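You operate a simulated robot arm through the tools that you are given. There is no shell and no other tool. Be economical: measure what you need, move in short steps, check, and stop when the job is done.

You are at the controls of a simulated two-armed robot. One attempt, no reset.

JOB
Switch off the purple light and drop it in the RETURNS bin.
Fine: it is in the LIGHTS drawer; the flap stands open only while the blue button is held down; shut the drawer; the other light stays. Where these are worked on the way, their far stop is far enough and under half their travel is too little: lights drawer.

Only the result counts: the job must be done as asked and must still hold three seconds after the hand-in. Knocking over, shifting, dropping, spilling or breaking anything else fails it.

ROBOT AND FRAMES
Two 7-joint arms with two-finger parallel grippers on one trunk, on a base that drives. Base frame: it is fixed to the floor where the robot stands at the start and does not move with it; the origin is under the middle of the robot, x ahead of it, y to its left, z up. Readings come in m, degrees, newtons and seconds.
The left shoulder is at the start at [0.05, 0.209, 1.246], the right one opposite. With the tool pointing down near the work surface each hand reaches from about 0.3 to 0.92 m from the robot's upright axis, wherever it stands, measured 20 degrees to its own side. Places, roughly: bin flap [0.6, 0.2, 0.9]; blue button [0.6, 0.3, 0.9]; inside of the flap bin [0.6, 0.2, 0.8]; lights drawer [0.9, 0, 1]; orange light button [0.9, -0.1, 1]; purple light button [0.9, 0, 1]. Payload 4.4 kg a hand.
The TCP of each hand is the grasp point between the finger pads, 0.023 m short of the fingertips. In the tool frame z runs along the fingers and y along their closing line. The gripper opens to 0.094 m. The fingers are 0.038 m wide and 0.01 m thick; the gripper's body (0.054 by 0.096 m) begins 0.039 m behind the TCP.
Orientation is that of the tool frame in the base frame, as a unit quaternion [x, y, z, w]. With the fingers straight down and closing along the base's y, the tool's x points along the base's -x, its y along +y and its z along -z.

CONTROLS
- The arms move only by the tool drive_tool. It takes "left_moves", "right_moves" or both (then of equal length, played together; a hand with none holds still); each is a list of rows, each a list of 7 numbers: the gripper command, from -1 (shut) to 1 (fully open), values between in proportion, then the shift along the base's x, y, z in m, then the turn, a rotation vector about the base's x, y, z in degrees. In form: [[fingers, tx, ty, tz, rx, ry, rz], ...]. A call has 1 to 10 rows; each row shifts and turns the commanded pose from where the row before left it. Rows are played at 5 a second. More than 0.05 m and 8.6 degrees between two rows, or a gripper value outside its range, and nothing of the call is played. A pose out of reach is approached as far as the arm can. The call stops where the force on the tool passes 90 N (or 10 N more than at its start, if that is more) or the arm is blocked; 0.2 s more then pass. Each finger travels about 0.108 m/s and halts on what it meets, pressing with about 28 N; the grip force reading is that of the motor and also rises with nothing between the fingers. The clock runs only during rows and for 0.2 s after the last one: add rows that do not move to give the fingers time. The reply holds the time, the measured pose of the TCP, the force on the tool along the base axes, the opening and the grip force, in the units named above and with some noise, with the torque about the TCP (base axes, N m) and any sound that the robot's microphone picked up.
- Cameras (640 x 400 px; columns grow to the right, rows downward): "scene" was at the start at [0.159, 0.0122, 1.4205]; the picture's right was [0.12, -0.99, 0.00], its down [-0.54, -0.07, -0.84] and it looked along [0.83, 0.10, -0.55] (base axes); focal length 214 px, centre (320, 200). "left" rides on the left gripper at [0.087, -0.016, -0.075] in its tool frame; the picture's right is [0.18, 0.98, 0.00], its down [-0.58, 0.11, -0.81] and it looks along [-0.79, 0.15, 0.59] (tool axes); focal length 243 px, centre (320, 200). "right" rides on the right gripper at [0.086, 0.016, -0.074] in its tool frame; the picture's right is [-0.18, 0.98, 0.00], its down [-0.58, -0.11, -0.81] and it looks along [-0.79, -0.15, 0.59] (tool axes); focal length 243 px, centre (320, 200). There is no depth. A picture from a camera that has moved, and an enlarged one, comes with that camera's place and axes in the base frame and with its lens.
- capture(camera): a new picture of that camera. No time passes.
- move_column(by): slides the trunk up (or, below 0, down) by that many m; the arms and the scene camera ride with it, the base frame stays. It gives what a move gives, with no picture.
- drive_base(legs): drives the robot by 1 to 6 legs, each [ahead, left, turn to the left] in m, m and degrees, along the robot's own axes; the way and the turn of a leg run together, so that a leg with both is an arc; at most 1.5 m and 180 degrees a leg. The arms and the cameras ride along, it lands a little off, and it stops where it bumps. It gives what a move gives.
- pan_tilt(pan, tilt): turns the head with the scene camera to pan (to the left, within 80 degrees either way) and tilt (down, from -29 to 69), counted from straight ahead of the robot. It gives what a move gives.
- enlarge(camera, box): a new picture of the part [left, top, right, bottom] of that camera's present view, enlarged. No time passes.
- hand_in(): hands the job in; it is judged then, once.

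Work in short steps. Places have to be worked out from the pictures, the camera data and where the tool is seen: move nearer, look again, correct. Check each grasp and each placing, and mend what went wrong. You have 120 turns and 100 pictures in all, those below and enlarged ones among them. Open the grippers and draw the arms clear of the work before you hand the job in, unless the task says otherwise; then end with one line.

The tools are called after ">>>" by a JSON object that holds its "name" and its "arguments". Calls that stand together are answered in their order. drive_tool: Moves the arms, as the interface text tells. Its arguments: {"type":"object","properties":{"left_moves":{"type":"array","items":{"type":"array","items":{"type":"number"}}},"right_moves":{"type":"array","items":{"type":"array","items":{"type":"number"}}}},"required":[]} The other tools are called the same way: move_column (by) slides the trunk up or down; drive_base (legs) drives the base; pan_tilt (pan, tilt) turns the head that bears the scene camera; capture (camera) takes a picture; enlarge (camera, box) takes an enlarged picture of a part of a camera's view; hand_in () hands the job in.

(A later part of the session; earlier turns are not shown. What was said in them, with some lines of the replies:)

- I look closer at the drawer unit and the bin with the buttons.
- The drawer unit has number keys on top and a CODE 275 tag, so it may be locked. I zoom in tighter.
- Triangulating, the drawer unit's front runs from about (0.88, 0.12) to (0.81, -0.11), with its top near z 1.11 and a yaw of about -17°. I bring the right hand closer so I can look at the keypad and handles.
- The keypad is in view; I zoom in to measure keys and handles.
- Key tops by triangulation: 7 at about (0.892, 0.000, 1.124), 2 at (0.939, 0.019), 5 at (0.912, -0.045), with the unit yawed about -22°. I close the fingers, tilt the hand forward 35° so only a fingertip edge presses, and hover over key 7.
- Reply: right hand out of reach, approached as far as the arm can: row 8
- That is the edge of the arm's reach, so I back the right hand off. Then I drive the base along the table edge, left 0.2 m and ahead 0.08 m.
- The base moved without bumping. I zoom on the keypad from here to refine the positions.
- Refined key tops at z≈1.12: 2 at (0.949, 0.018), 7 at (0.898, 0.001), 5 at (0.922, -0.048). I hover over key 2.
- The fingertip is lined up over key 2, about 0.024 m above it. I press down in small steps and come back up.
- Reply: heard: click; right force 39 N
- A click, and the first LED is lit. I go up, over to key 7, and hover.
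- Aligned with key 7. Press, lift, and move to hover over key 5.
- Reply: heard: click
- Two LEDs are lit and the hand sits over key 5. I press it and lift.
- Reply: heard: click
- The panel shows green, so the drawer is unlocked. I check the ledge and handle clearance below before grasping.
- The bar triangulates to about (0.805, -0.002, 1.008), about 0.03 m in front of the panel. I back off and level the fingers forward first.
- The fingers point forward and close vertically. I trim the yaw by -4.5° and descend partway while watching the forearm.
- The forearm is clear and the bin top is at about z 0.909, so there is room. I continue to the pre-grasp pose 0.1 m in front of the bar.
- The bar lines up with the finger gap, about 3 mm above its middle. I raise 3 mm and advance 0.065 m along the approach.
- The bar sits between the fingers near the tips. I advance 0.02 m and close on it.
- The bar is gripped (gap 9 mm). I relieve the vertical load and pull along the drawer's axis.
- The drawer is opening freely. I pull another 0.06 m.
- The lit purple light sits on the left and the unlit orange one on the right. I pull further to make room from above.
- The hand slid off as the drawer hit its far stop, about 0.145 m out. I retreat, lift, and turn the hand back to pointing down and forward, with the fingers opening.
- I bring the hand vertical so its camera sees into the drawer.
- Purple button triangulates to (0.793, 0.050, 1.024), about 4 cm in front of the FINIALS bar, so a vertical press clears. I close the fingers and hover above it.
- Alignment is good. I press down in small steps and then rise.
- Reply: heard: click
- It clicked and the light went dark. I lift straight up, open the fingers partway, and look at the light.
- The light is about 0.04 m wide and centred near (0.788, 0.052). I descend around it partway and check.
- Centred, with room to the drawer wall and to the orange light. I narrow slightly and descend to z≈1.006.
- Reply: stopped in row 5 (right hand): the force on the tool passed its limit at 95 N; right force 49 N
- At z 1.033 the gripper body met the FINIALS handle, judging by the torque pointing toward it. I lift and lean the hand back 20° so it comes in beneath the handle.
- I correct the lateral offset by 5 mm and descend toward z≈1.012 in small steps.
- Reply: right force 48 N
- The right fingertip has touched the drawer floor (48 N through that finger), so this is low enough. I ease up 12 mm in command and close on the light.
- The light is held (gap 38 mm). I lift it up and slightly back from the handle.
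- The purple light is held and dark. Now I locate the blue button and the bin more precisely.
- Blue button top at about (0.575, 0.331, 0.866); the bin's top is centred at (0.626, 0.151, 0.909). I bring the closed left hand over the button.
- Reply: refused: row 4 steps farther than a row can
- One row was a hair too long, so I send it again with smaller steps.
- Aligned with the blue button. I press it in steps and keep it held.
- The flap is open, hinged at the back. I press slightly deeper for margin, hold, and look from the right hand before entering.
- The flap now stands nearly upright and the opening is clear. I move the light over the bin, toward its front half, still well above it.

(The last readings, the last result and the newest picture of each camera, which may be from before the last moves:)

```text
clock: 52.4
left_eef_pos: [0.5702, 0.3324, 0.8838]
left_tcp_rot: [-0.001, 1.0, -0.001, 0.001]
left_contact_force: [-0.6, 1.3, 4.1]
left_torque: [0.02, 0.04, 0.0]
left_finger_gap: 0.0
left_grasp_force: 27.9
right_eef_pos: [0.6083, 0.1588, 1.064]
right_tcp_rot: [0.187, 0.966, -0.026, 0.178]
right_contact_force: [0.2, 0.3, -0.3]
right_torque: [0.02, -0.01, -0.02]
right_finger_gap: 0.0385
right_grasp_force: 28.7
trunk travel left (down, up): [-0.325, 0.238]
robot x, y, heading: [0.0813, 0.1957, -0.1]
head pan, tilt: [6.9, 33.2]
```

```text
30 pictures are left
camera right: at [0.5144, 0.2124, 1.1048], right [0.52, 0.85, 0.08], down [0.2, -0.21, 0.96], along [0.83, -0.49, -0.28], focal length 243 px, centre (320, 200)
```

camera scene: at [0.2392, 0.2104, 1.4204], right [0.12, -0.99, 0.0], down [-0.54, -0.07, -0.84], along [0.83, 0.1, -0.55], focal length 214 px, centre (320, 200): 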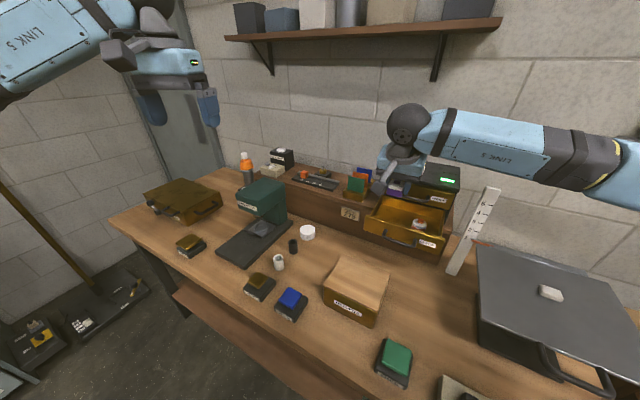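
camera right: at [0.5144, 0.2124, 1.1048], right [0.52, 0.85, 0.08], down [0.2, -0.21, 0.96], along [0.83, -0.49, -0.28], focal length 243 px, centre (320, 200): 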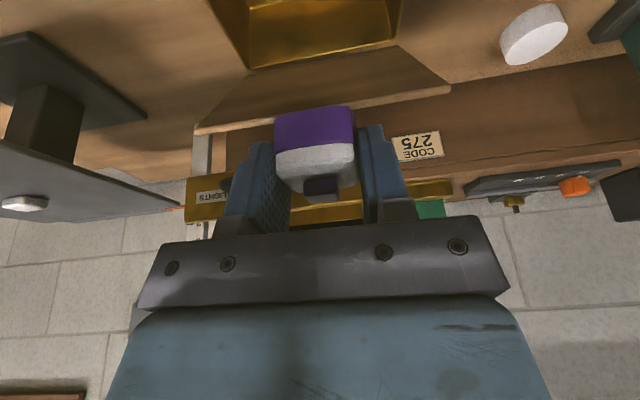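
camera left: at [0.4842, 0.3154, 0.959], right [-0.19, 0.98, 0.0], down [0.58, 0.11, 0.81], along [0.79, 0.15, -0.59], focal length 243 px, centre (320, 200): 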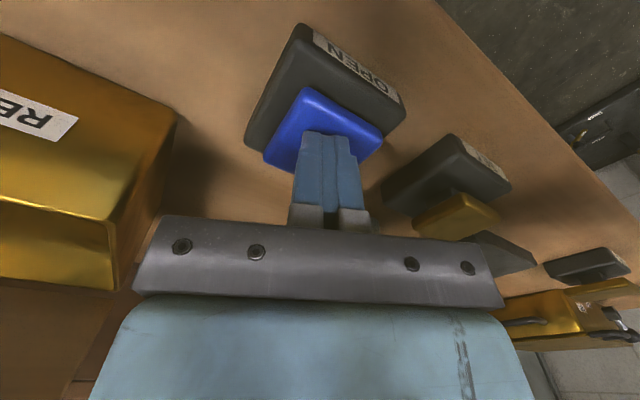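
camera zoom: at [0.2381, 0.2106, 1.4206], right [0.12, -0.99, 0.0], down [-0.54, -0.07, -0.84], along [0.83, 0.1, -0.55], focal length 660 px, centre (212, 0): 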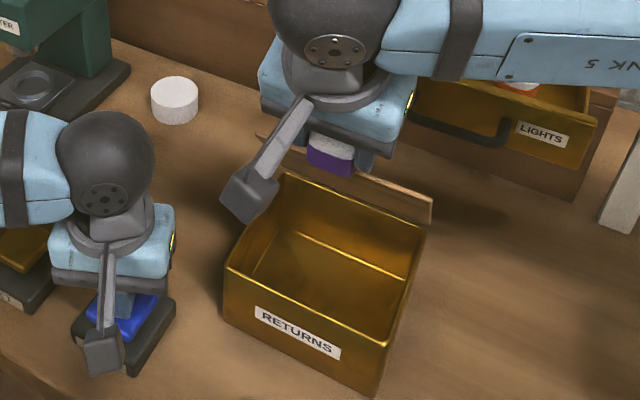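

The light is laterally centred on the bin. I lower it into the opening in steps.

>>> {"name": "drive_tool", "arguments": {"right_moves": [[-1, 0, 0, -0.03, 0, 0, 0], [-1, 0, 0, -0.03, 0, 0, 0], [-1, 0, 0, -0.03, 0, 0, 0], [-1, 0, 0, -0.02, 0, 0, 0], [-1, 0, 0, 0, 0, 0, 0]]}}

>>> {"name": "enlarge", "arguments": {"camera": "scene", "box": [280, 200, 430, 330]}}

>>> {"name": "capture", "arguments": {"camera": "right"}}

```text
clock: 53.6
left_eef_pos: [0.5712, 0.3319, 0.8848]
left_tcp_rot: [-0.001, 1.0, 0.0, 0.0]
left_contact_force: [2.7, 0.2, 4.7]
left_torque: [0.0, -0.03, 0.03]
left_finger_gap: 0.0
left_grasp_force: 28.2
right_eef_pos: [0.6071, 0.1591, 0.954]
right_tcp_rot: [0.186, 0.966, -0.025, 0.179]
right_contact_force: [-1.5, 1.0, 6.7]
right_torque: [0.02, 0.19, -0.03]
right_finger_gap: 0.0383
right_grasp_force: 28.4
trunk travel left (down, up): [-0.325, 0.238]
robot x, y, heading: [0.078, 0.198, -0.2]
head pan, tilt: [6.9, 33.2]
```

```text
3.08 times, centred on (355, 265) of scene
camera zoom: at [0.2376, 0.2107, 1.4206], right [0.12, -0.99, 0.0], down [-0.54, -0.07, -0.84], along [0.83, 0.1, -0.55], focal length 660 px, centre (212, 0)
```

zoom: 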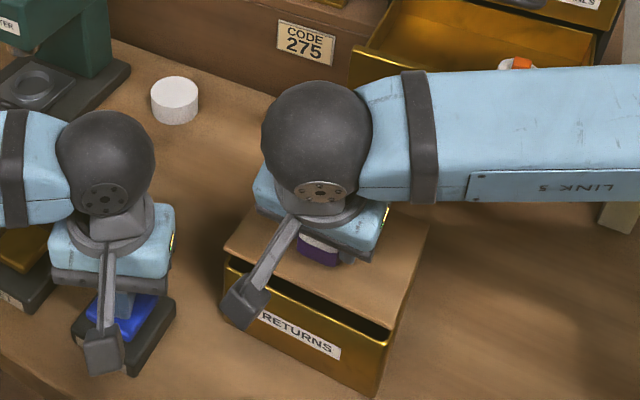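

```text
28 pictures are left
camera right: at [0.5132, 0.212, 0.9955], right [0.52, 0.85, 0.08], down [0.19, -0.21, 0.96], along [0.83, -0.49, -0.28], focal length 243 px, centre (320, 200)
```

right: 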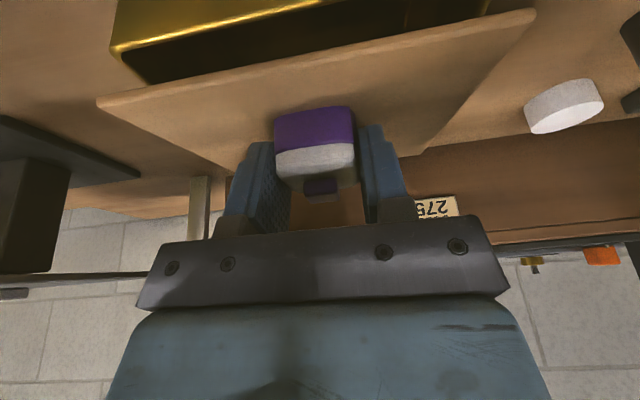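

The flap has come down under the light. I raise the right hand to see whether the flap reopens while the button is held.

>>> {"name": "drive_tool", "arguments": {"right_moves": [[-1, 0, 0, 0.03, 0, 0, 0], [-1, 0, 0, 0.04, 0, 0, 0], [-1, -0.01, 0.004, 0.045, 0, 0, 0], [-1, 0, 0, 0.045, 0, 0, 0], [-1, 0, 0, 0, 0, 0, 0]]}}

>>> {"name": "enlarge", "arguments": {"camera": "scene", "box": [280, 200, 430, 330]}}

```text
clock: 54.8
left_eef_pos: [0.5708, 0.3313, 0.8847]
left_tcp_rot: [-0.001, 1.0, 0.0, 0.0]
left_contact_force: [0.1, -0.5, 4.5]
left_torque: [0.01, 0.02, 0.04]
left_finger_gap: 0.0001
left_grasp_force: 27.6
right_eef_pos: [0.5974, 0.1637, 1.114]
right_tcp_rot: [0.187, 0.966, -0.027, 0.178]
right_contact_force: [0.0, 0.0, -0.3]
right_torque: [-0.02, 0.0, -0.01]
right_finger_gap: 0.0384
right_grasp_force: 28.2
trunk travel left (down, up): [-0.325, 0.238]
robot x, y, heading: [0.08, 0.2006, 0.1]
head pan, tilt: [6.9, 33.2]
```

```text
3.08 times, centred on (355, 265) of scene
camera zoom: at [0.2383, 0.2106, 1.4205], right [0.12, -0.99, 0.0], down [-0.54, -0.07, -0.84], along [0.83, 0.1, -0.55], focal length 660 px, centre (212, 0)
```

zoom: 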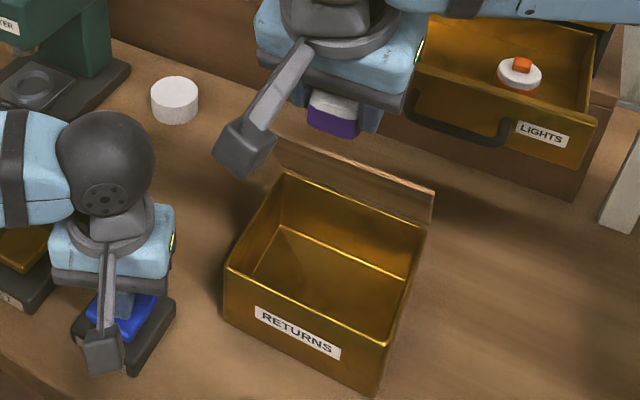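

It reopened, so the flap's free edge overhangs the bin at about 60° and I had pushed it down. I shift toward the bin's front rim to enter in front of the free edge.

>>> {"name": "drive_tool", "arguments": {"right_moves": [[-1, -0.009, 0.003, -0.025, 0, 0, 0], [-1, 0, 0, -0.03, 0, 0, 0], [-1, 0, 0, -0.02, 0, 0, 0], [-1, 0, 0, 0, 0, 0, 0]]}}

>>> {"name": "enlarge", "arguments": {"camera": "scene", "box": [280, 200, 430, 330]}}

>>> {"name": "capture", "arguments": {"camera": "right"}}

>>> {"name": "capture", "arguments": {"camera": "left"}}

```text
clock: 55.8
left_eef_pos: [0.5715, 0.3324, 0.8863]
left_tcp_rot: [0.0, 1.0, 0.0, 0.0]
left_contact_force: [-0.6, -0.2, 4.2]
left_torque: [0.02, -0.01, 0.0]
left_finger_gap: 0.0
left_grasp_force: 28.6
right_eef_pos: [0.589, 0.1666, 1.0394]
right_tcp_rot: [0.187, 0.966, -0.026, 0.177]
right_contact_force: [0.2, -0.2, -0.1]
right_torque: [-0.02, -0.02, 0.0]
right_finger_gap: 0.0386
right_grasp_force: 28.4
trunk travel left (down, up): [-0.325, 0.238]
robot x, y, heading: [0.0806, 0.1982, 0.0]
head pan, tilt: [6.9, 33.2]
```

```text
3.08 times, centred on (355, 265) of scene
camera zoom: at [0.2381, 0.2105, 1.4205], right [0.12, -0.99, 0.0], down [-0.54, -0.07, -0.84], along [0.83, 0.1, -0.55], focal length 660 px, centre (212, 0)
```

zoom: 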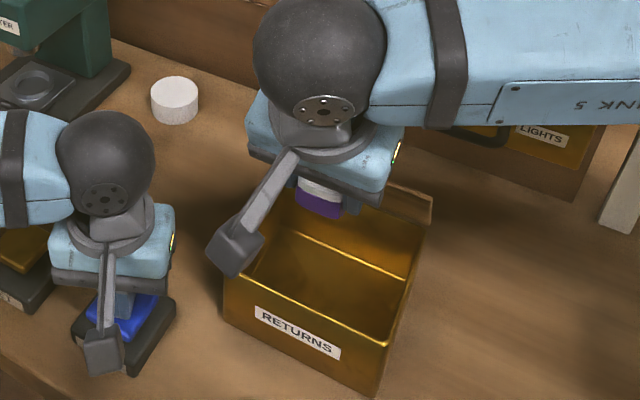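

```text
25 pictures are left
camera right: at [0.4947, 0.2188, 1.0796], right [0.52, 0.85, 0.08], down [0.19, -0.21, 0.96], along [0.83, -0.49, -0.28], focal length 243 px, centre (320, 200)
```

right: 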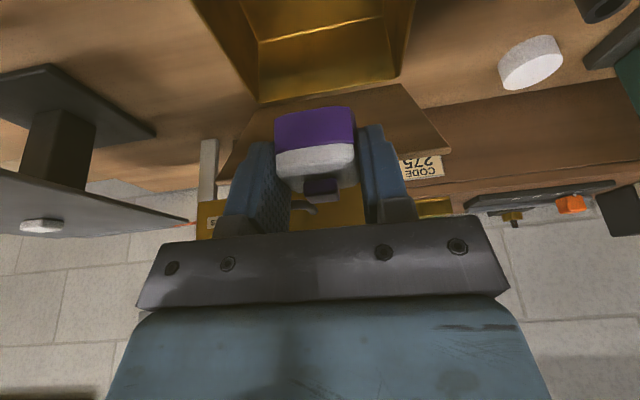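

```text
24 pictures are left
camera left: at [0.484, 0.3154, 0.9591], right [-0.19, 0.98, 0.0], down [0.58, 0.11, 0.81], along [0.79, 0.15, -0.59], focal length 243 px, centre (320, 200)
```

left: 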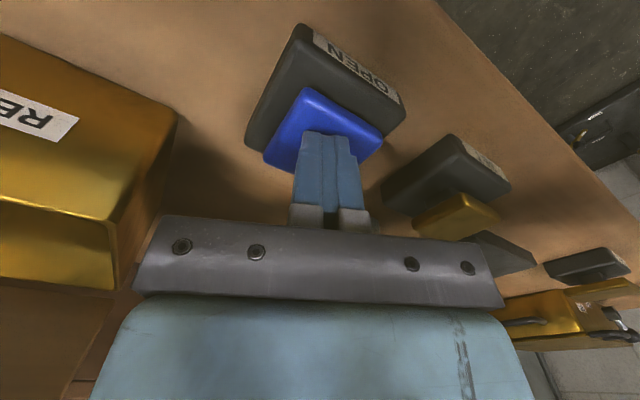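

Both views agree: the flap stands at about 61°, its free edge 1.5 cm behind the light. I lower into the bin along its front part.

>>> {"name": "drive_tool", "arguments": {"right_moves": [[-1, 0, 0, -0.03, 0, 0, 0], [-1, 0, 0, -0.03, 0, 0, 0], [-1, 0, 0, -0.025, 0, 0, 0], [-1, 0, 0, -0.02, 0, 0, 0], [-1, 0, 0, 0, 0, 0, 0]]}}

>>> {"name": "enlarge", "arguments": {"camera": "scene", "box": [280, 200, 430, 330]}}

>>> {"name": "capture", "arguments": {"camera": "right"}}

```text
clock: 57.0
left_eef_pos: [0.5714, 0.332, 0.8843]
left_tcp_rot: [-0.001, 1.0, 0.0, 0.0]
left_contact_force: [-0.8, 1.1, 4.7]
left_torque: [0.03, 0.07, -0.03]
left_finger_gap: 0.0001
left_grasp_force: 28.4
right_eef_pos: [0.5884, 0.1666, 0.9343]
right_tcp_rot: [0.187, 0.966, -0.028, 0.178]
right_contact_force: [0.5, -0.6, -0.9]
right_torque: [0.03, 0.01, 0.04]
right_finger_gap: 0.0384
right_grasp_force: 28.4
trunk travel left (down, up): [-0.325, 0.238]
robot x, y, heading: [0.0812, 0.1985, 0.0]
head pan, tilt: [6.9, 33.2]
```

```text
3.08 times, centred on (355, 265) of scene
camera zoom: at [0.2381, 0.2105, 1.4205], right [0.12, -0.99, 0.0], down [-0.54, -0.07, -0.84], along [0.83, 0.1, -0.55], focal length 660 px, centre (212, 0)
```

zoom: 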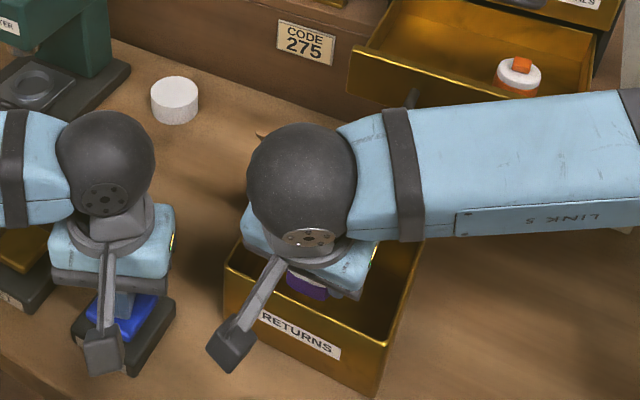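

```text
22 pictures are left
camera right: at [0.4951, 0.2194, 0.9739], right [0.52, 0.85, 0.08], down [0.2, -0.21, 0.96], along [0.83, -0.49, -0.28], focal length 243 px, centre (320, 200)
```

right: 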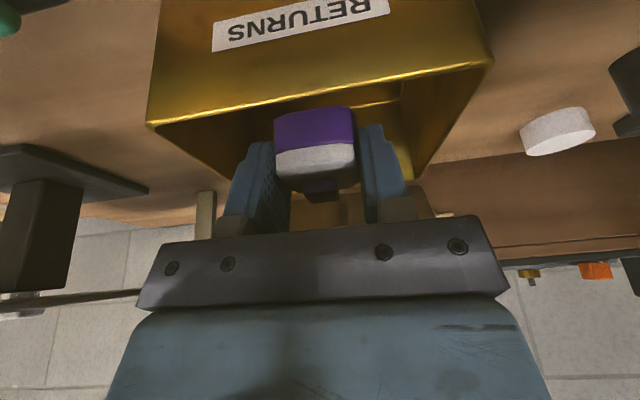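

There is no contact and the light is just inside the rim plane. I lower 22 mm more and release.

>>> {"name": "drive_tool", "arguments": {"right_moves": [[-1, 0.004, -0.0015, -0.012, 0, 0, 0], [-1, 0.004, -0.0015, -0.01, 0, 0, 0], [-1, 0, 0, 0, 0, 0, 0], [-0.2, 0, 0, 0, 0, 0, 0], [0.2, 0, 0, 0, 0, 0, 0], [0.3, 0, 0, 0, 0, 0, 0], [0.3, 0, 0, 0, 0, 0, 0]]}}

>>> {"name": "capture", "arguments": {"camera": "right"}}

```text
clock: 58.6
left_eef_pos: [0.5712, 0.3325, 0.8869]
left_tcp_rot: [0.0, 1.0, -0.001, 0.0]
left_contact_force: [-0.6, -1.4, 5.4]
left_torque: [0.0, 0.0, 0.02]
left_finger_gap: 0.0
left_grasp_force: 28.6
right_eef_pos: [0.5964, 0.1628, 0.9108]
right_tcp_rot: [0.187, 0.966, -0.025, 0.178]
right_contact_force: [0.7, 0.8, 0.1]
right_torque: [-0.02, -0.01, -0.01]
right_finger_gap: 0.0612
right_grasp_force: 0.1
trunk travel left (down, up): [-0.325, 0.238]
robot x, y, heading: [0.0783, 0.1994, -0.0]
head pan, tilt: [6.9, 33.2]
```

```text
21 pictures are left
camera right: at [0.5032, 0.2161, 0.9524], right [0.52, 0.85, 0.08], down [0.2, -0.21, 0.96], along [0.83, -0.49, -0.28], focal length 243 px, centre (320, 200)
```

right: 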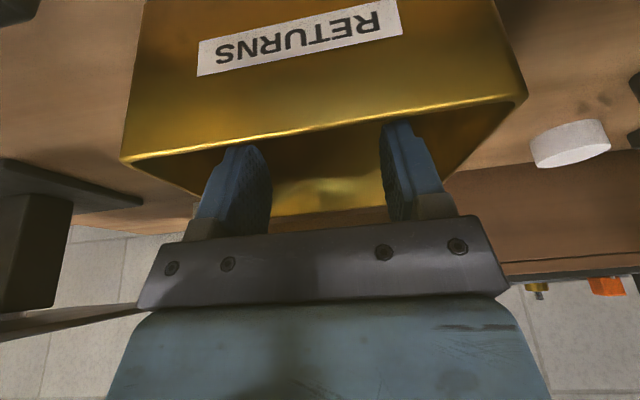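

The light has dropped. I withdraw the right hand back and up along the same path and check the bin's inside.

>>> {"name": "drive_tool", "arguments": {"right_moves": [[0.3, -0.004, 0.0015, 0.012, 0, 0, 0], [0.3, -0.006, 0.002, 0.015, 0, 0, 0], [0.3, -0.002, 0, 0.04, 0, 0, 0], [0.3, 0, 0, 0.045, 0, 0, 0], [0.3, 0, 0, 0.045, 0, 0, 0], [0.3, 0, 0, 0.045, 0, 0, 0], [0.3, 0, -0.02, 0.04, 0, 0, 0]]}}

>>> {"name": "enlarge", "arguments": {"camera": "scene", "box": [280, 200, 430, 330]}}

```text
clock: 60.2
left_eef_pos: [0.571, 0.3305, 0.8856]
left_tcp_rot: [-0.001, 1.0, 0.0, 0.002]
left_contact_force: [-0.2, 0.1, 4.3]
left_torque: [-0.01, 0.08, 0.06]
left_finger_gap: 0.0
left_grasp_force: 28.0
right_eef_pos: [0.583, 0.145, 1.1561]
right_tcp_rot: [0.187, 0.966, -0.026, 0.177]
right_contact_force: [-0.2, -0.3, 0.7]
right_torque: [0.0, 0.0, -0.02]
right_finger_gap: 0.0611
right_grasp_force: 0.1
trunk travel left (down, up): [-0.325, 0.238]
robot x, y, heading: [0.08, 0.1951, 0.1]
head pan, tilt: [6.9, 33.2]
```

```text
3.08 times, centred on (355, 265) of scene
camera zoom: at [0.2376, 0.2097, 1.4206], right [0.12, -0.99, 0.0], down [-0.54, -0.07, -0.84], along [0.83, 0.1, -0.55], focal length 660 px, centre (212, 0)
```

zoom: 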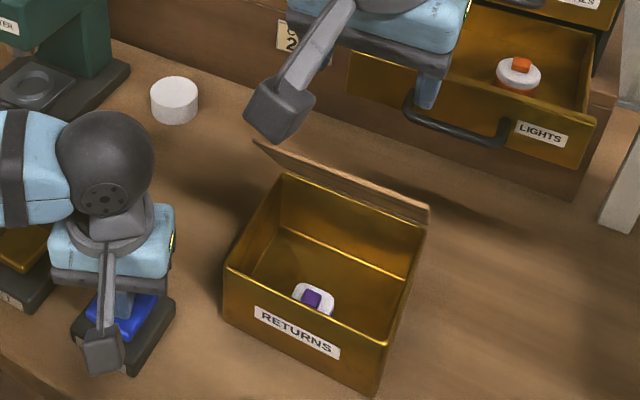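

The purple light lies dark in the bin. I release the blue button and raise the left hand, while leveling the right hand forward to shut the drawer.

>>> {"name": "drive_tool", "arguments": {"left_moves": [[-1, 0, 0, 0.02, 0, 0, 0], [-1, 0, 0, 0.03, 0, 0, 0], [-1, 0, 0, 0.04, 0, 0, 0], [-1, 0, 0.01, 0.04, 0, 0, 0], [-1, 0, 0.02, 0.04, 0, 0, 0], [-1, 0, 0.02, 0.04, 0, 0, 0], [-1, 0, 0.02, 0.04, 0, 0, 0], [-1, 0, 0.02, 0.03, 0, 0, 0], [-1, 0, 0.02, 0.03, 0, 0, 0], [-1, 0, 0.02, 0.03, 0, 0, 0]], "right_moves": [[0.0, 0, -0.005, 0.01, -2.92, -7.2, 0], [0.0, 0, -0.005, 0.01, -2.92, -7.2, 0], [0.0, 0, -0.005, 0.01, -2.92, -7.2, 0], [-0.3, 0, -0.005, 0.01, -2.92, -7.2, 0], [-0.3, 0, -0.005, 0, -2.92, -7.2, 0], [-0.3, 0, -0.005, 0, -2.92, -7.2, 0], [-0.3, 0, -0.005, 0, -2.92, -7.2, 0], [-0.3, 0, -0.005, 0, -2.92, -7.2, 0], [-0.3, 0, -0.005, 0, -2.92, -7.2, 0], [-0.3, 0, 0, 0, 7.58, -3.07, 0]]}}

>>> {"name": "drive_tool", "arguments": {"right_moves": [[-0.3, 0, 0, 0, 7.58, -3.07, 0], [-0.3, 0, 0, 0, 7.58, -3.07, 0], [-0.3, 0, 0, 0, 7.58, -3.07, 0], [-0.3, 0, 0, 0, 7.58, -3.07, 0], [-0.3, 0, 0, 0, 7.58, -3.07, 0], [-0.3, 0, 0, 0, 7.58, -3.07, 0], [-0.3, 0, 0, 0, 7.58, -3.07, 0], [-0.3, 0, 0, 0, 7.58, -3.07, 0], [-0.3, 0, 0, 0, 7.58, -3.07, 0], [-0.3, 0, 0, 0, 7.58, -3.07, 0]]}}

>>> {"name": "capture", "arguments": {"camera": "scene"}}

```text
clock: 62.4
left_eef_pos: [0.5712, 0.4628, 1.2264]
left_tcp_rot: [-0.001, 1.0, 0.0, 0.0]
left_contact_force: [0.0, 0.2, -0.8]
left_torque: [0.0, 0.01, -0.01]
left_finger_gap: 0.0
left_grasp_force: 28.3
right_eef_pos: [0.5867, 0.1, 1.1943]
right_tcp_rot: [0.178, 0.679, -0.081, 0.707]
right_contact_force: [0.3, -1.0, -0.6]
right_torque: [0.02, 0.03, 0.01]
right_finger_gap: 0.0327
right_grasp_force: 0.0
trunk travel left (down, up): [-0.325, 0.238]
robot x, y, heading: [0.0806, 0.1984, 0.2]
head pan, tilt: [6.9, 33.2]
```

```text
clock: 64.6
left_eef_pos: [0.5713, 0.4628, 1.2241]
left_tcp_rot: [-0.001, 1.0, -0.001, 0.0]
left_contact_force: [0.7, 0.1, 0.7]
left_torque: [-0.02, 0.01, 0.01]
left_finger_gap: 0.0
left_grasp_force: 28.0
right_eef_pos: [0.5848, 0.0993, 1.1952]
right_tcp_rot: [0.584, 0.389, 0.396, 0.592]
right_contact_force: [0.1, 0.3, -0.1]
right_torque: [0.01, -0.02, 0.03]
right_finger_gap: 0.033
right_grasp_force: 0.0
trunk travel left (down, up): [-0.325, 0.238]
robot x, y, heading: [0.0814, 0.1978, -0.2]
head pan, tilt: [6.9, 33.2]
```

```text
19 pictures are left
camera scene: at [0.2386, 0.2106, 1.4204], right [0.12, -0.99, 0.0], down [-0.54, -0.07, -0.84], along [0.83, 0.1, -0.55], focal length 214 px, centre (320, 200)
```

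scene: 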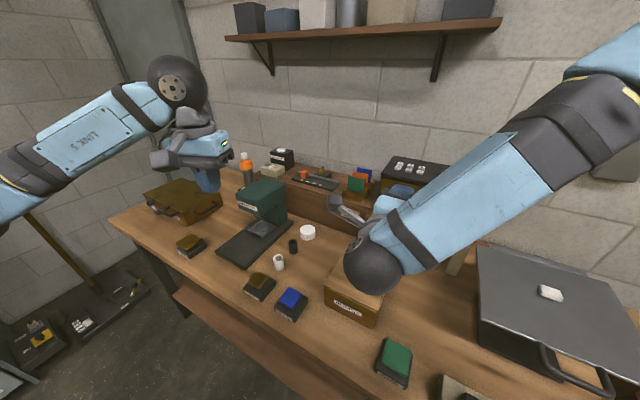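

The orientation matches the earlier grasp pose. I descend in front of the drawer handle.

>>> {"name": "drive_tool", "arguments": {"right_moves": [[-0.3, -0.002, -0.005, -0.045, 0, 0, 0], [-0.3, -0.002, -0.0045, -0.045, 0, 0, 0], [-0.3, 0, 0, -0.045, 0, 0, 0], [-0.3, 0, 0, -0.045, 0, 0, 0], [-0.3, 0, 0, -0.002, 0, 0, 0], [-0.3, 0, 0, 0, 0, 0, 0]]}}

>>> {"name": "capture", "arguments": {"camera": "right"}}

>>> {"name": "enlarge", "arguments": {"camera": "scene", "box": [320, 160, 480, 280]}}

```text
clock: 66.0
left_eef_pos: [0.5717, 0.4637, 1.2252]
left_tcp_rot: [-0.001, 1.0, 0.0, -0.001]
left_contact_force: [0.4, 0.1, -0.1]
left_torque: [0.0, 0.0, -0.02]
left_finger_gap: 0.0
left_grasp_force: 27.7
right_eef_pos: [0.5823, 0.0927, 1.0152]
right_tcp_rot: [0.585, 0.39, 0.394, 0.592]
right_contact_force: [0.0, 0.7, 0.3]
right_torque: [0.02, -0.02, 0.01]
right_finger_gap: 0.0332
right_grasp_force: 0.0
trunk travel left (down, up): [-0.325, 0.238]
robot x, y, heading: [0.0821, 0.197, -0.1]
head pan, tilt: [6.9, 33.2]
```

```text
18 pictures are left
camera right: at [0.5466, 0.2015, 1.0308], right [-0.08, -0.17, 0.98], down [-0.97, -0.23, -0.12], along [0.24, -0.96, -0.14], focal length 243 px, centre (320, 200)
```

right: 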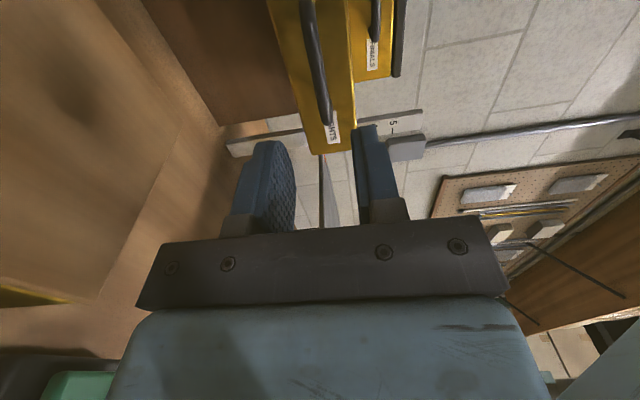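

```text
3.33 times, centred on (400, 220) of scene
camera zoom: at [0.239, 0.2108, 1.4204], right [0.12, -0.99, 0.0], down [-0.54, -0.07, -0.84], along [0.83, 0.1, -0.55], focal length 715 px, centre (53, 133)
```

zoom: 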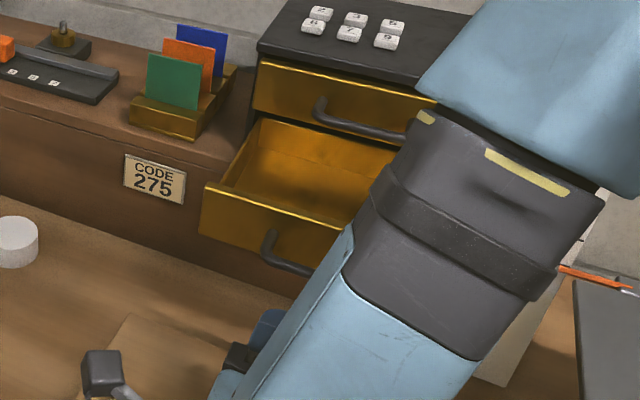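

The bar is in line with the finger gap. I advance 0.07 m along the drawer axis and check.

>>> {"name": "drive_tool", "arguments": {"right_moves": [[-0.3, 0.0185, -0.0075, 0, 0, 0, 0], [-0.3, 0.0185, -0.0075, 0, 0, 0, 0], [-0.3, 0.0185, -0.0075, 0, 0, 0, 0], [-0.3, 0.0095, -0.0037, 0, 0, 0, 0], [-0.3, 0, 0, 0, 0, 0, 0]]}}

>>> {"name": "capture", "arguments": {"camera": "right"}}

```text
clock: 67.2
left_eef_pos: [0.5702, 0.463, 1.2247]
left_tcp_rot: [-0.001, 1.0, 0.0, 0.0]
left_contact_force: [-0.3, 0.6, -0.5]
left_torque: [-0.01, -0.02, -0.02]
left_finger_gap: 0.0
left_grasp_force: 27.8
right_eef_pos: [0.6465, 0.0651, 1.0112]
right_tcp_rot: [0.583, 0.389, 0.395, 0.593]
right_contact_force: [-1.2, -0.2, -0.5]
right_torque: [-0.01, -0.05, 0.02]
right_finger_gap: 0.033
right_grasp_force: 0.0
trunk travel left (down, up): [-0.325, 0.238]
robot x, y, heading: [0.0791, 0.2004, 0.1]
head pan, tilt: [6.9, 33.2]
```

```text
16 pictures are left
camera right: at [0.6102, 0.1732, 1.0282], right [-0.09, -0.16, 0.98], down [-0.97, -0.23, -0.12], along [0.24, -0.96, -0.14], focal length 243 px, centre (320, 200)
```

right: 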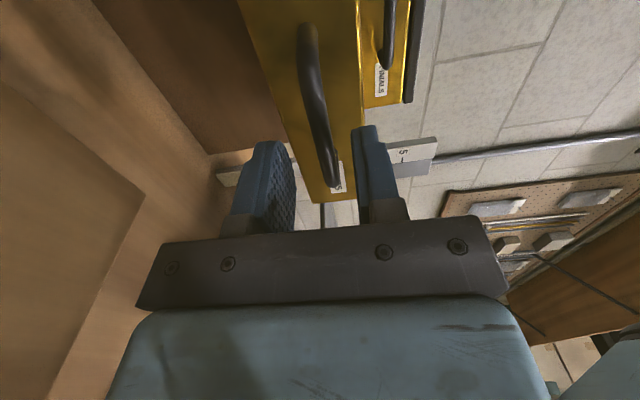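

The fingers straddle the bar. I push forward along the axis 0.15 m, so the tips carry the panel in.

>>> {"name": "drive_tool", "arguments": {"right_moves": [[-0.3, 0.0185, -0.0075, 0, 0, 0, 0], [-0.3, 0.0185, -0.0075, 0, 0, 0, 0], [-0.3, 0.0185, -0.0075, 0, 0, 0, 0], [-0.3, 0.0185, -0.0075, 0, 0, 0, 0], [-0.3, 0.0185, -0.0075, 0, 0, 0, 0], [-0.3, 0.0185, -0.0075, 0, 0, 0, 0], [-0.3, 0.0185, -0.0075, 0, 0, 0, 0], [-0.3, 0.0095, -0.004, 0, 0, 0, 0]]}}

>>> {"name": "capture", "arguments": {"camera": "right"}}

>>> {"name": "enlarge", "arguments": {"camera": "scene", "box": [350, 150, 480, 240]}}

```text
clock: 69.0
left_eef_pos: [0.571, 0.463, 1.2266]
left_tcp_rot: [-0.001, 1.0, 0.0, 0.001]
left_contact_force: [1.0, -0.9, -0.3]
left_torque: [-0.01, -0.03, 0.0]
left_finger_gap: 0.0002
left_grasp_force: 27.6
right_eef_pos: [0.7846, 0.0088, 1.0129]
right_tcp_rot: [0.583, 0.39, 0.396, 0.593]
right_contact_force: [0.2, -0.1, 0.8]
right_torque: [-0.01, 0.01, 0.0]
right_finger_gap: 0.0326
right_grasp_force: 0.2
trunk travel left (down, up): [-0.325, 0.238]
robot x, y, heading: [0.0792, 0.2019, -0.2]
head pan, tilt: [6.9, 33.2]
```

```text
15 pictures are left
camera right: at [0.7496, 0.1166, 1.0285], right [-0.09, -0.16, 0.98], down [-0.97, -0.23, -0.12], along [0.24, -0.96, -0.14], focal length 243 px, centre (320, 200)
```

right: 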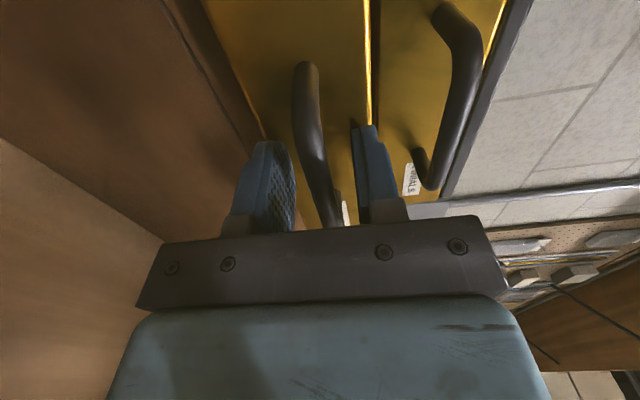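

```text
4.44 times, centred on (415, 195) of scene
camera zoom: at [0.2386, 0.2107, 1.4205], right [0.12, -0.99, 0.0], down [-0.54, -0.07, -0.84], along [0.83, 0.1, -0.55], focal length 953 px, centre (-102, 222)
```

zoom: 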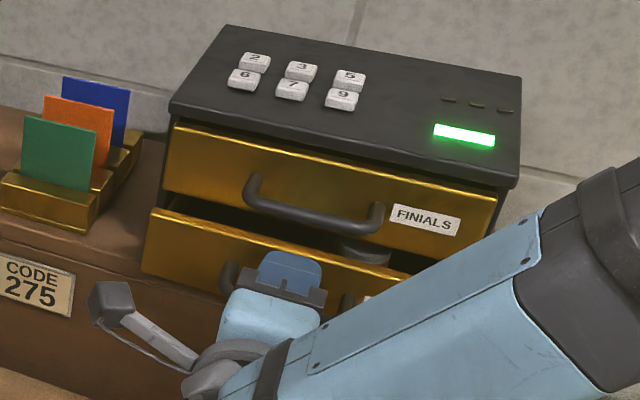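

The drawer is nearly shut, about 2–3 cm open. I keep pushing in small steps until it seats.

>>> {"name": "drive_tool", "arguments": {"right_moves": [[-0.3, 0.0093, -0.0038, 0, 0, 0, 0], [-0.3, 0.0093, -0.0038, 0, 0, 0, 0], [-0.3, 0.0046, -0.0019, 0, 0, 0, 0], [-0.3, 0.0046, -0.0019, 0, 0, 0, 0], [-0.3, 0, 0, 0, 0, 0, 0]]}}

>>> {"name": "enlarge", "arguments": {"camera": "scene", "box": [350, 150, 480, 240]}}

```text
clock: 70.2
left_eef_pos: [0.5687, 0.4645, 1.2266]
left_tcp_rot: [-0.001, 1.0, -0.001, 0.001]
left_contact_force: [0.4, 0.2, -0.3]
left_torque: [0.01, -0.01, 0.02]
left_finger_gap: 0.0
left_grasp_force: 27.7
right_eef_pos: [0.8088, -0.0021, 1.013]
right_tcp_rot: [0.583, 0.39, 0.396, 0.593]
right_contact_force: [-21.3, 4.4, -2.0]
right_torque: [0.07, 0.58, 0.21]
right_finger_gap: 0.0336
right_grasp_force: 0.7
trunk travel left (down, up): [-0.325, 0.238]
robot x, y, heading: [0.0787, 0.1966, -0.0]
head pan, tilt: [6.9, 33.2]
```

```text
4.44 times, centred on (415, 195) of scene
camera zoom: at [0.2359, 0.2112, 1.4208], right [0.12, -0.99, 0.0], down [-0.54, -0.07, -0.84], along [0.83, 0.1, -0.55], focal length 953 px, centre (-102, 222)
```

zoom: 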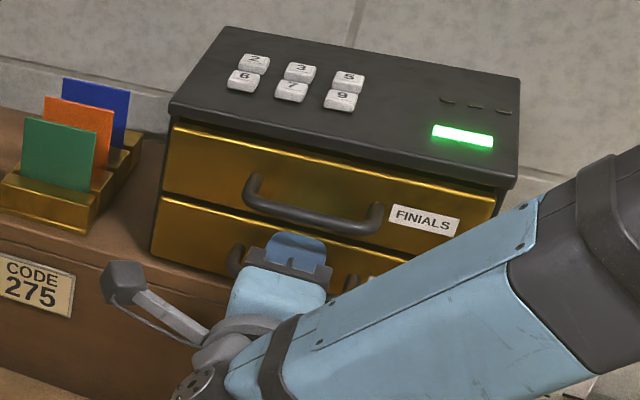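

21 N of resistance and a flush front: it is shut. I withdraw straight back without touching the bar and check.

>>> {"name": "drive_tool", "arguments": {"right_moves": [[-0.3, -0.0093, 0.0038, 0, 0, 0, 0], [-0.3, -0.0139, 0.0056, 0, 0, 0, 0], [-0.3, -0.0185, 0.0075, 0, 0, 0, 0], [-0.3, -0.0185, 0.0075, 0, 0, 0, 0], [-0.3, -0.0278, 0.0113, 0, 0, 0, 0], [-0.3, -0.037, 0.015, 0.01, 0, 0, 0], [0, -0.037, 0.015, 0.03, 0, 0, 0], [0.5, -0.02, -0.02, 0.04, 0, 0, 0], [1, -0.02, -0.03, 0.035, 0, 0, 0], [1, 0, -0.03, 0.04, 0, 0, 0]]}}

>>> {"name": "capture", "arguments": {"camera": "scene"}}

>>> {"name": "enlarge", "arguments": {"camera": "scene", "box": [350, 150, 480, 240]}}

```text
refused: row 9 steps farther than a row can; nothing moved
```

```text
12 pictures are left
camera scene: at [0.2359, 0.2112, 1.4208], right [0.12, -0.99, 0.0], down [-0.54, -0.07, -0.84], along [0.83, 0.1, -0.55], focal length 214 px, centre (320, 200)
```

scene: 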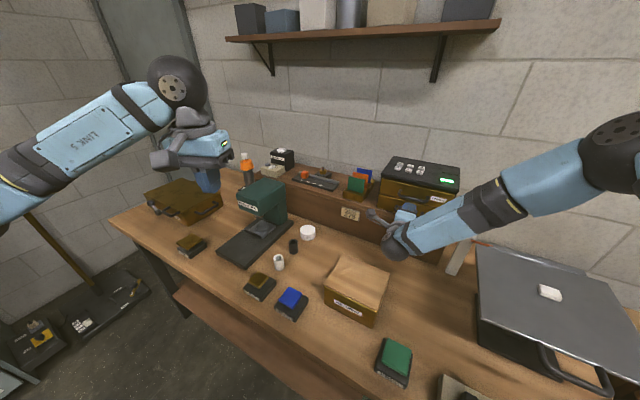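

```text
4.44 times, centred on (415, 195) of scene
camera zoom: at [0.2359, 0.2112, 1.4208], right [0.12, -0.99, 0.0], down [-0.54, -0.07, -0.84], along [0.83, 0.1, -0.55], focal length 953 px, centre (-102, 222)
```

zoom: 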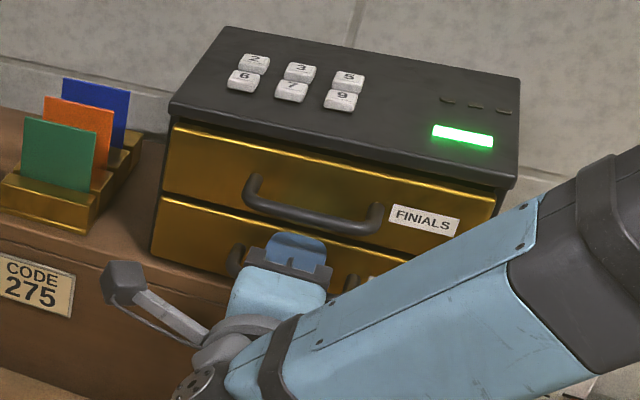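

A row was too long, so I resend the retreat with smaller steps. I open the left gripper as well.

>>> {"name": "drive_tool", "arguments": {"right_moves": [[-0.3, -0.0093, 0.0038, 0, 0, 0, 0], [-0.3, -0.0139, 0.0056, 0, 0, 0, 0], [-0.3, -0.0185, 0.0075, 0, 0, 0, 0], [-0.3, -0.0185, 0.0075, 0, 0, 0, 0], [-0.3, -0.0278, 0.0113, 0, 0, 0, 0], [-0.3, -0.037, 0.015, 0.01, 0, 0, 0], [0, -0.03, 0.012, 0.03, 0, 0, 0], [0.5, -0.01, -0.01, 0.04, 0, 0, 0], [1, -0.01, -0.01, 0.04, 0, 0, 0], [1, 0, -0.01, 0.04, 0, 0, 0]], "left_moves": [[-1, 0, 0, 0, 0, 0, 0], [0, 0, 0, 0, 0, 0, 0], [1, 0, 0, 0, 0, 0, 0], [1, 0, 0, 0, 0, 0, 0], [1, 0, 0, 0, 0, 0, 0], [1, 0, 0, 0, 0, 0, 0], [1, 0, 0, 0, 0, 0, 0], [1, 0, 0, 0, 0, 0, 0], [1, 0, 0, 0, 0, 0, 0], [1, 0, 0, 0, 0, 0, 0]]}}

>>> {"name": "enlarge", "arguments": {"camera": "scene", "box": [350, 150, 480, 240]}}

>>> {"name": "capture", "arguments": {"camera": "scene"}}

```text
clock: 72.4
left_eef_pos: [0.5708, 0.4624, 1.2257]
left_tcp_rot: [0.0, 1.0, 0.0, 0.001]
left_contact_force: [0.2, -0.9, -0.1]
left_torque: [0.02, 0.01, -0.03]
left_finger_gap: 0.094
left_grasp_force: 0.1
right_eef_pos: [0.6378, 0.029, 1.1726]
right_tcp_rot: [0.583, 0.389, 0.394, 0.594]
right_contact_force: [0.0, 0.0, -0.6]
right_torque: [-0.02, -0.01, 0.02]
right_finger_gap: 0.0938
right_grasp_force: 0.0
trunk travel left (down, up): [-0.325, 0.238]
robot x, y, heading: [0.0776, 0.1994, -0.2]
head pan, tilt: [6.9, 33.2]
```

```text
4.44 times, centred on (415, 195) of scene
camera zoom: at [0.2377, 0.2099, 1.4205], right [0.12, -0.99, 0.0], down [-0.54, -0.07, -0.84], along [0.83, 0.1, -0.55], focal length 953 px, centre (-102, 222)
```

zoom: 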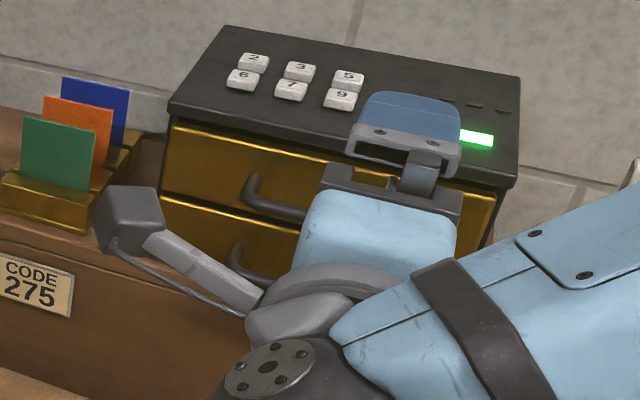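

```text
9 pictures are left
camera scene: at [0.2377, 0.2099, 1.4205], right [0.12, -0.99, 0.0], down [-0.54, -0.07, -0.84], along [0.83, 0.1, -0.55], focal length 214 px, centre (320, 200)
```

scene: 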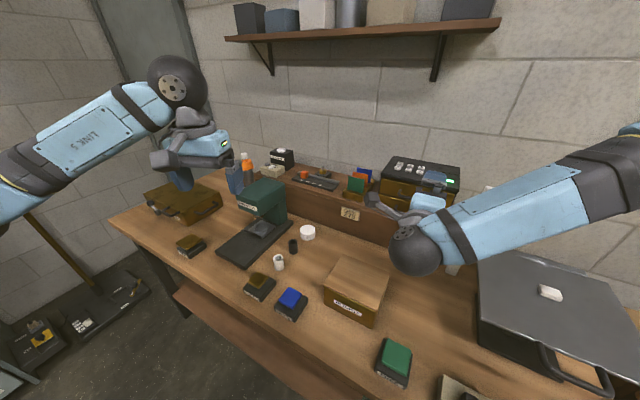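

The left side of the drawer looks shut. I pull the right hand further away and confirm the whole front and the bin.

>>> {"name": "drive_tool", "arguments": {"right_moves": [[1, -0.03, 0, 0.03, 0, 0, 0], [1, -0.03, -0.03, 0.02, 0, 0, 0], [1, -0.03, -0.035, 0.01, 0, 0, 0], [1, -0.03, -0.035, 0.01, 0, 0, 0], [1, -0.02, -0.035, 0, 0, 0, 0], [1, 0, -0.035, 0, 0, 0, 0]]}}

>>> {"name": "enlarge", "arguments": {"camera": "scene", "box": [320, 140, 480, 330]}}

```text
clock: 73.8
left_eef_pos: [0.5702, 0.4634, 1.2265]
left_tcp_rot: [0.0, 1.0, -0.001, 0.001]
left_contact_force: [0.3, -0.1, -0.2]
left_torque: [0.0, 0.0, -0.02]
left_finger_gap: 0.0941
left_grasp_force: 0.1
right_eef_pos: [0.5699, -0.1174, 1.2431]
right_tcp_rot: [0.585, 0.389, 0.395, 0.592]
right_contact_force: [0.1, -0.3, 0.3]
right_torque: [-0.01, -0.03, -0.01]
right_finger_gap: 0.0939
right_grasp_force: 0.0
right hand out of reach, approached as far as the arm can: row 4, 5, 6
trunk travel left (down, up): [-0.325, 0.238]
robot x, y, heading: [0.0792, 0.1987, 0.1]
head pan, tilt: [6.9, 33.2]
```

```text
2.11 times, centred on (400, 235) of scene
camera zoom: at [0.2369, 0.2111, 1.4207], right [0.12, -0.99, 0.0], down [-0.54, -0.07, -0.84], along [0.83, 0.1, -0.55], focal length 452 px, centre (152, 126)
```

zoom: 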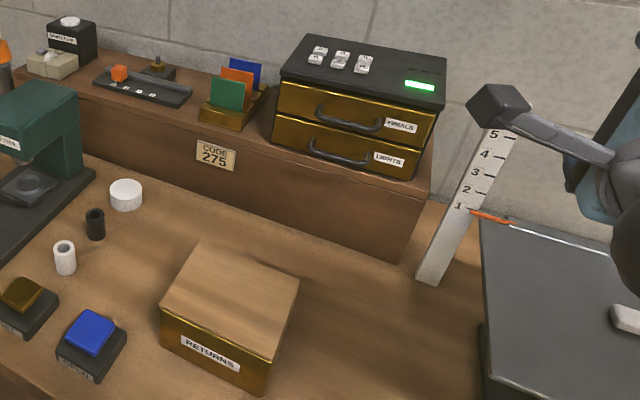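

The drawer is shut, the flap is closed over the light, both hands are open and clear, and nothing else has moved. I hand in.

>>> {"name": "hand_in", "arguments": {}}

```text
The job is handed in.
```

The purple light is switched off and in the RETURNS bin, the LIGHTS drawer is shut with the orange light still inside, and the job is handed in.
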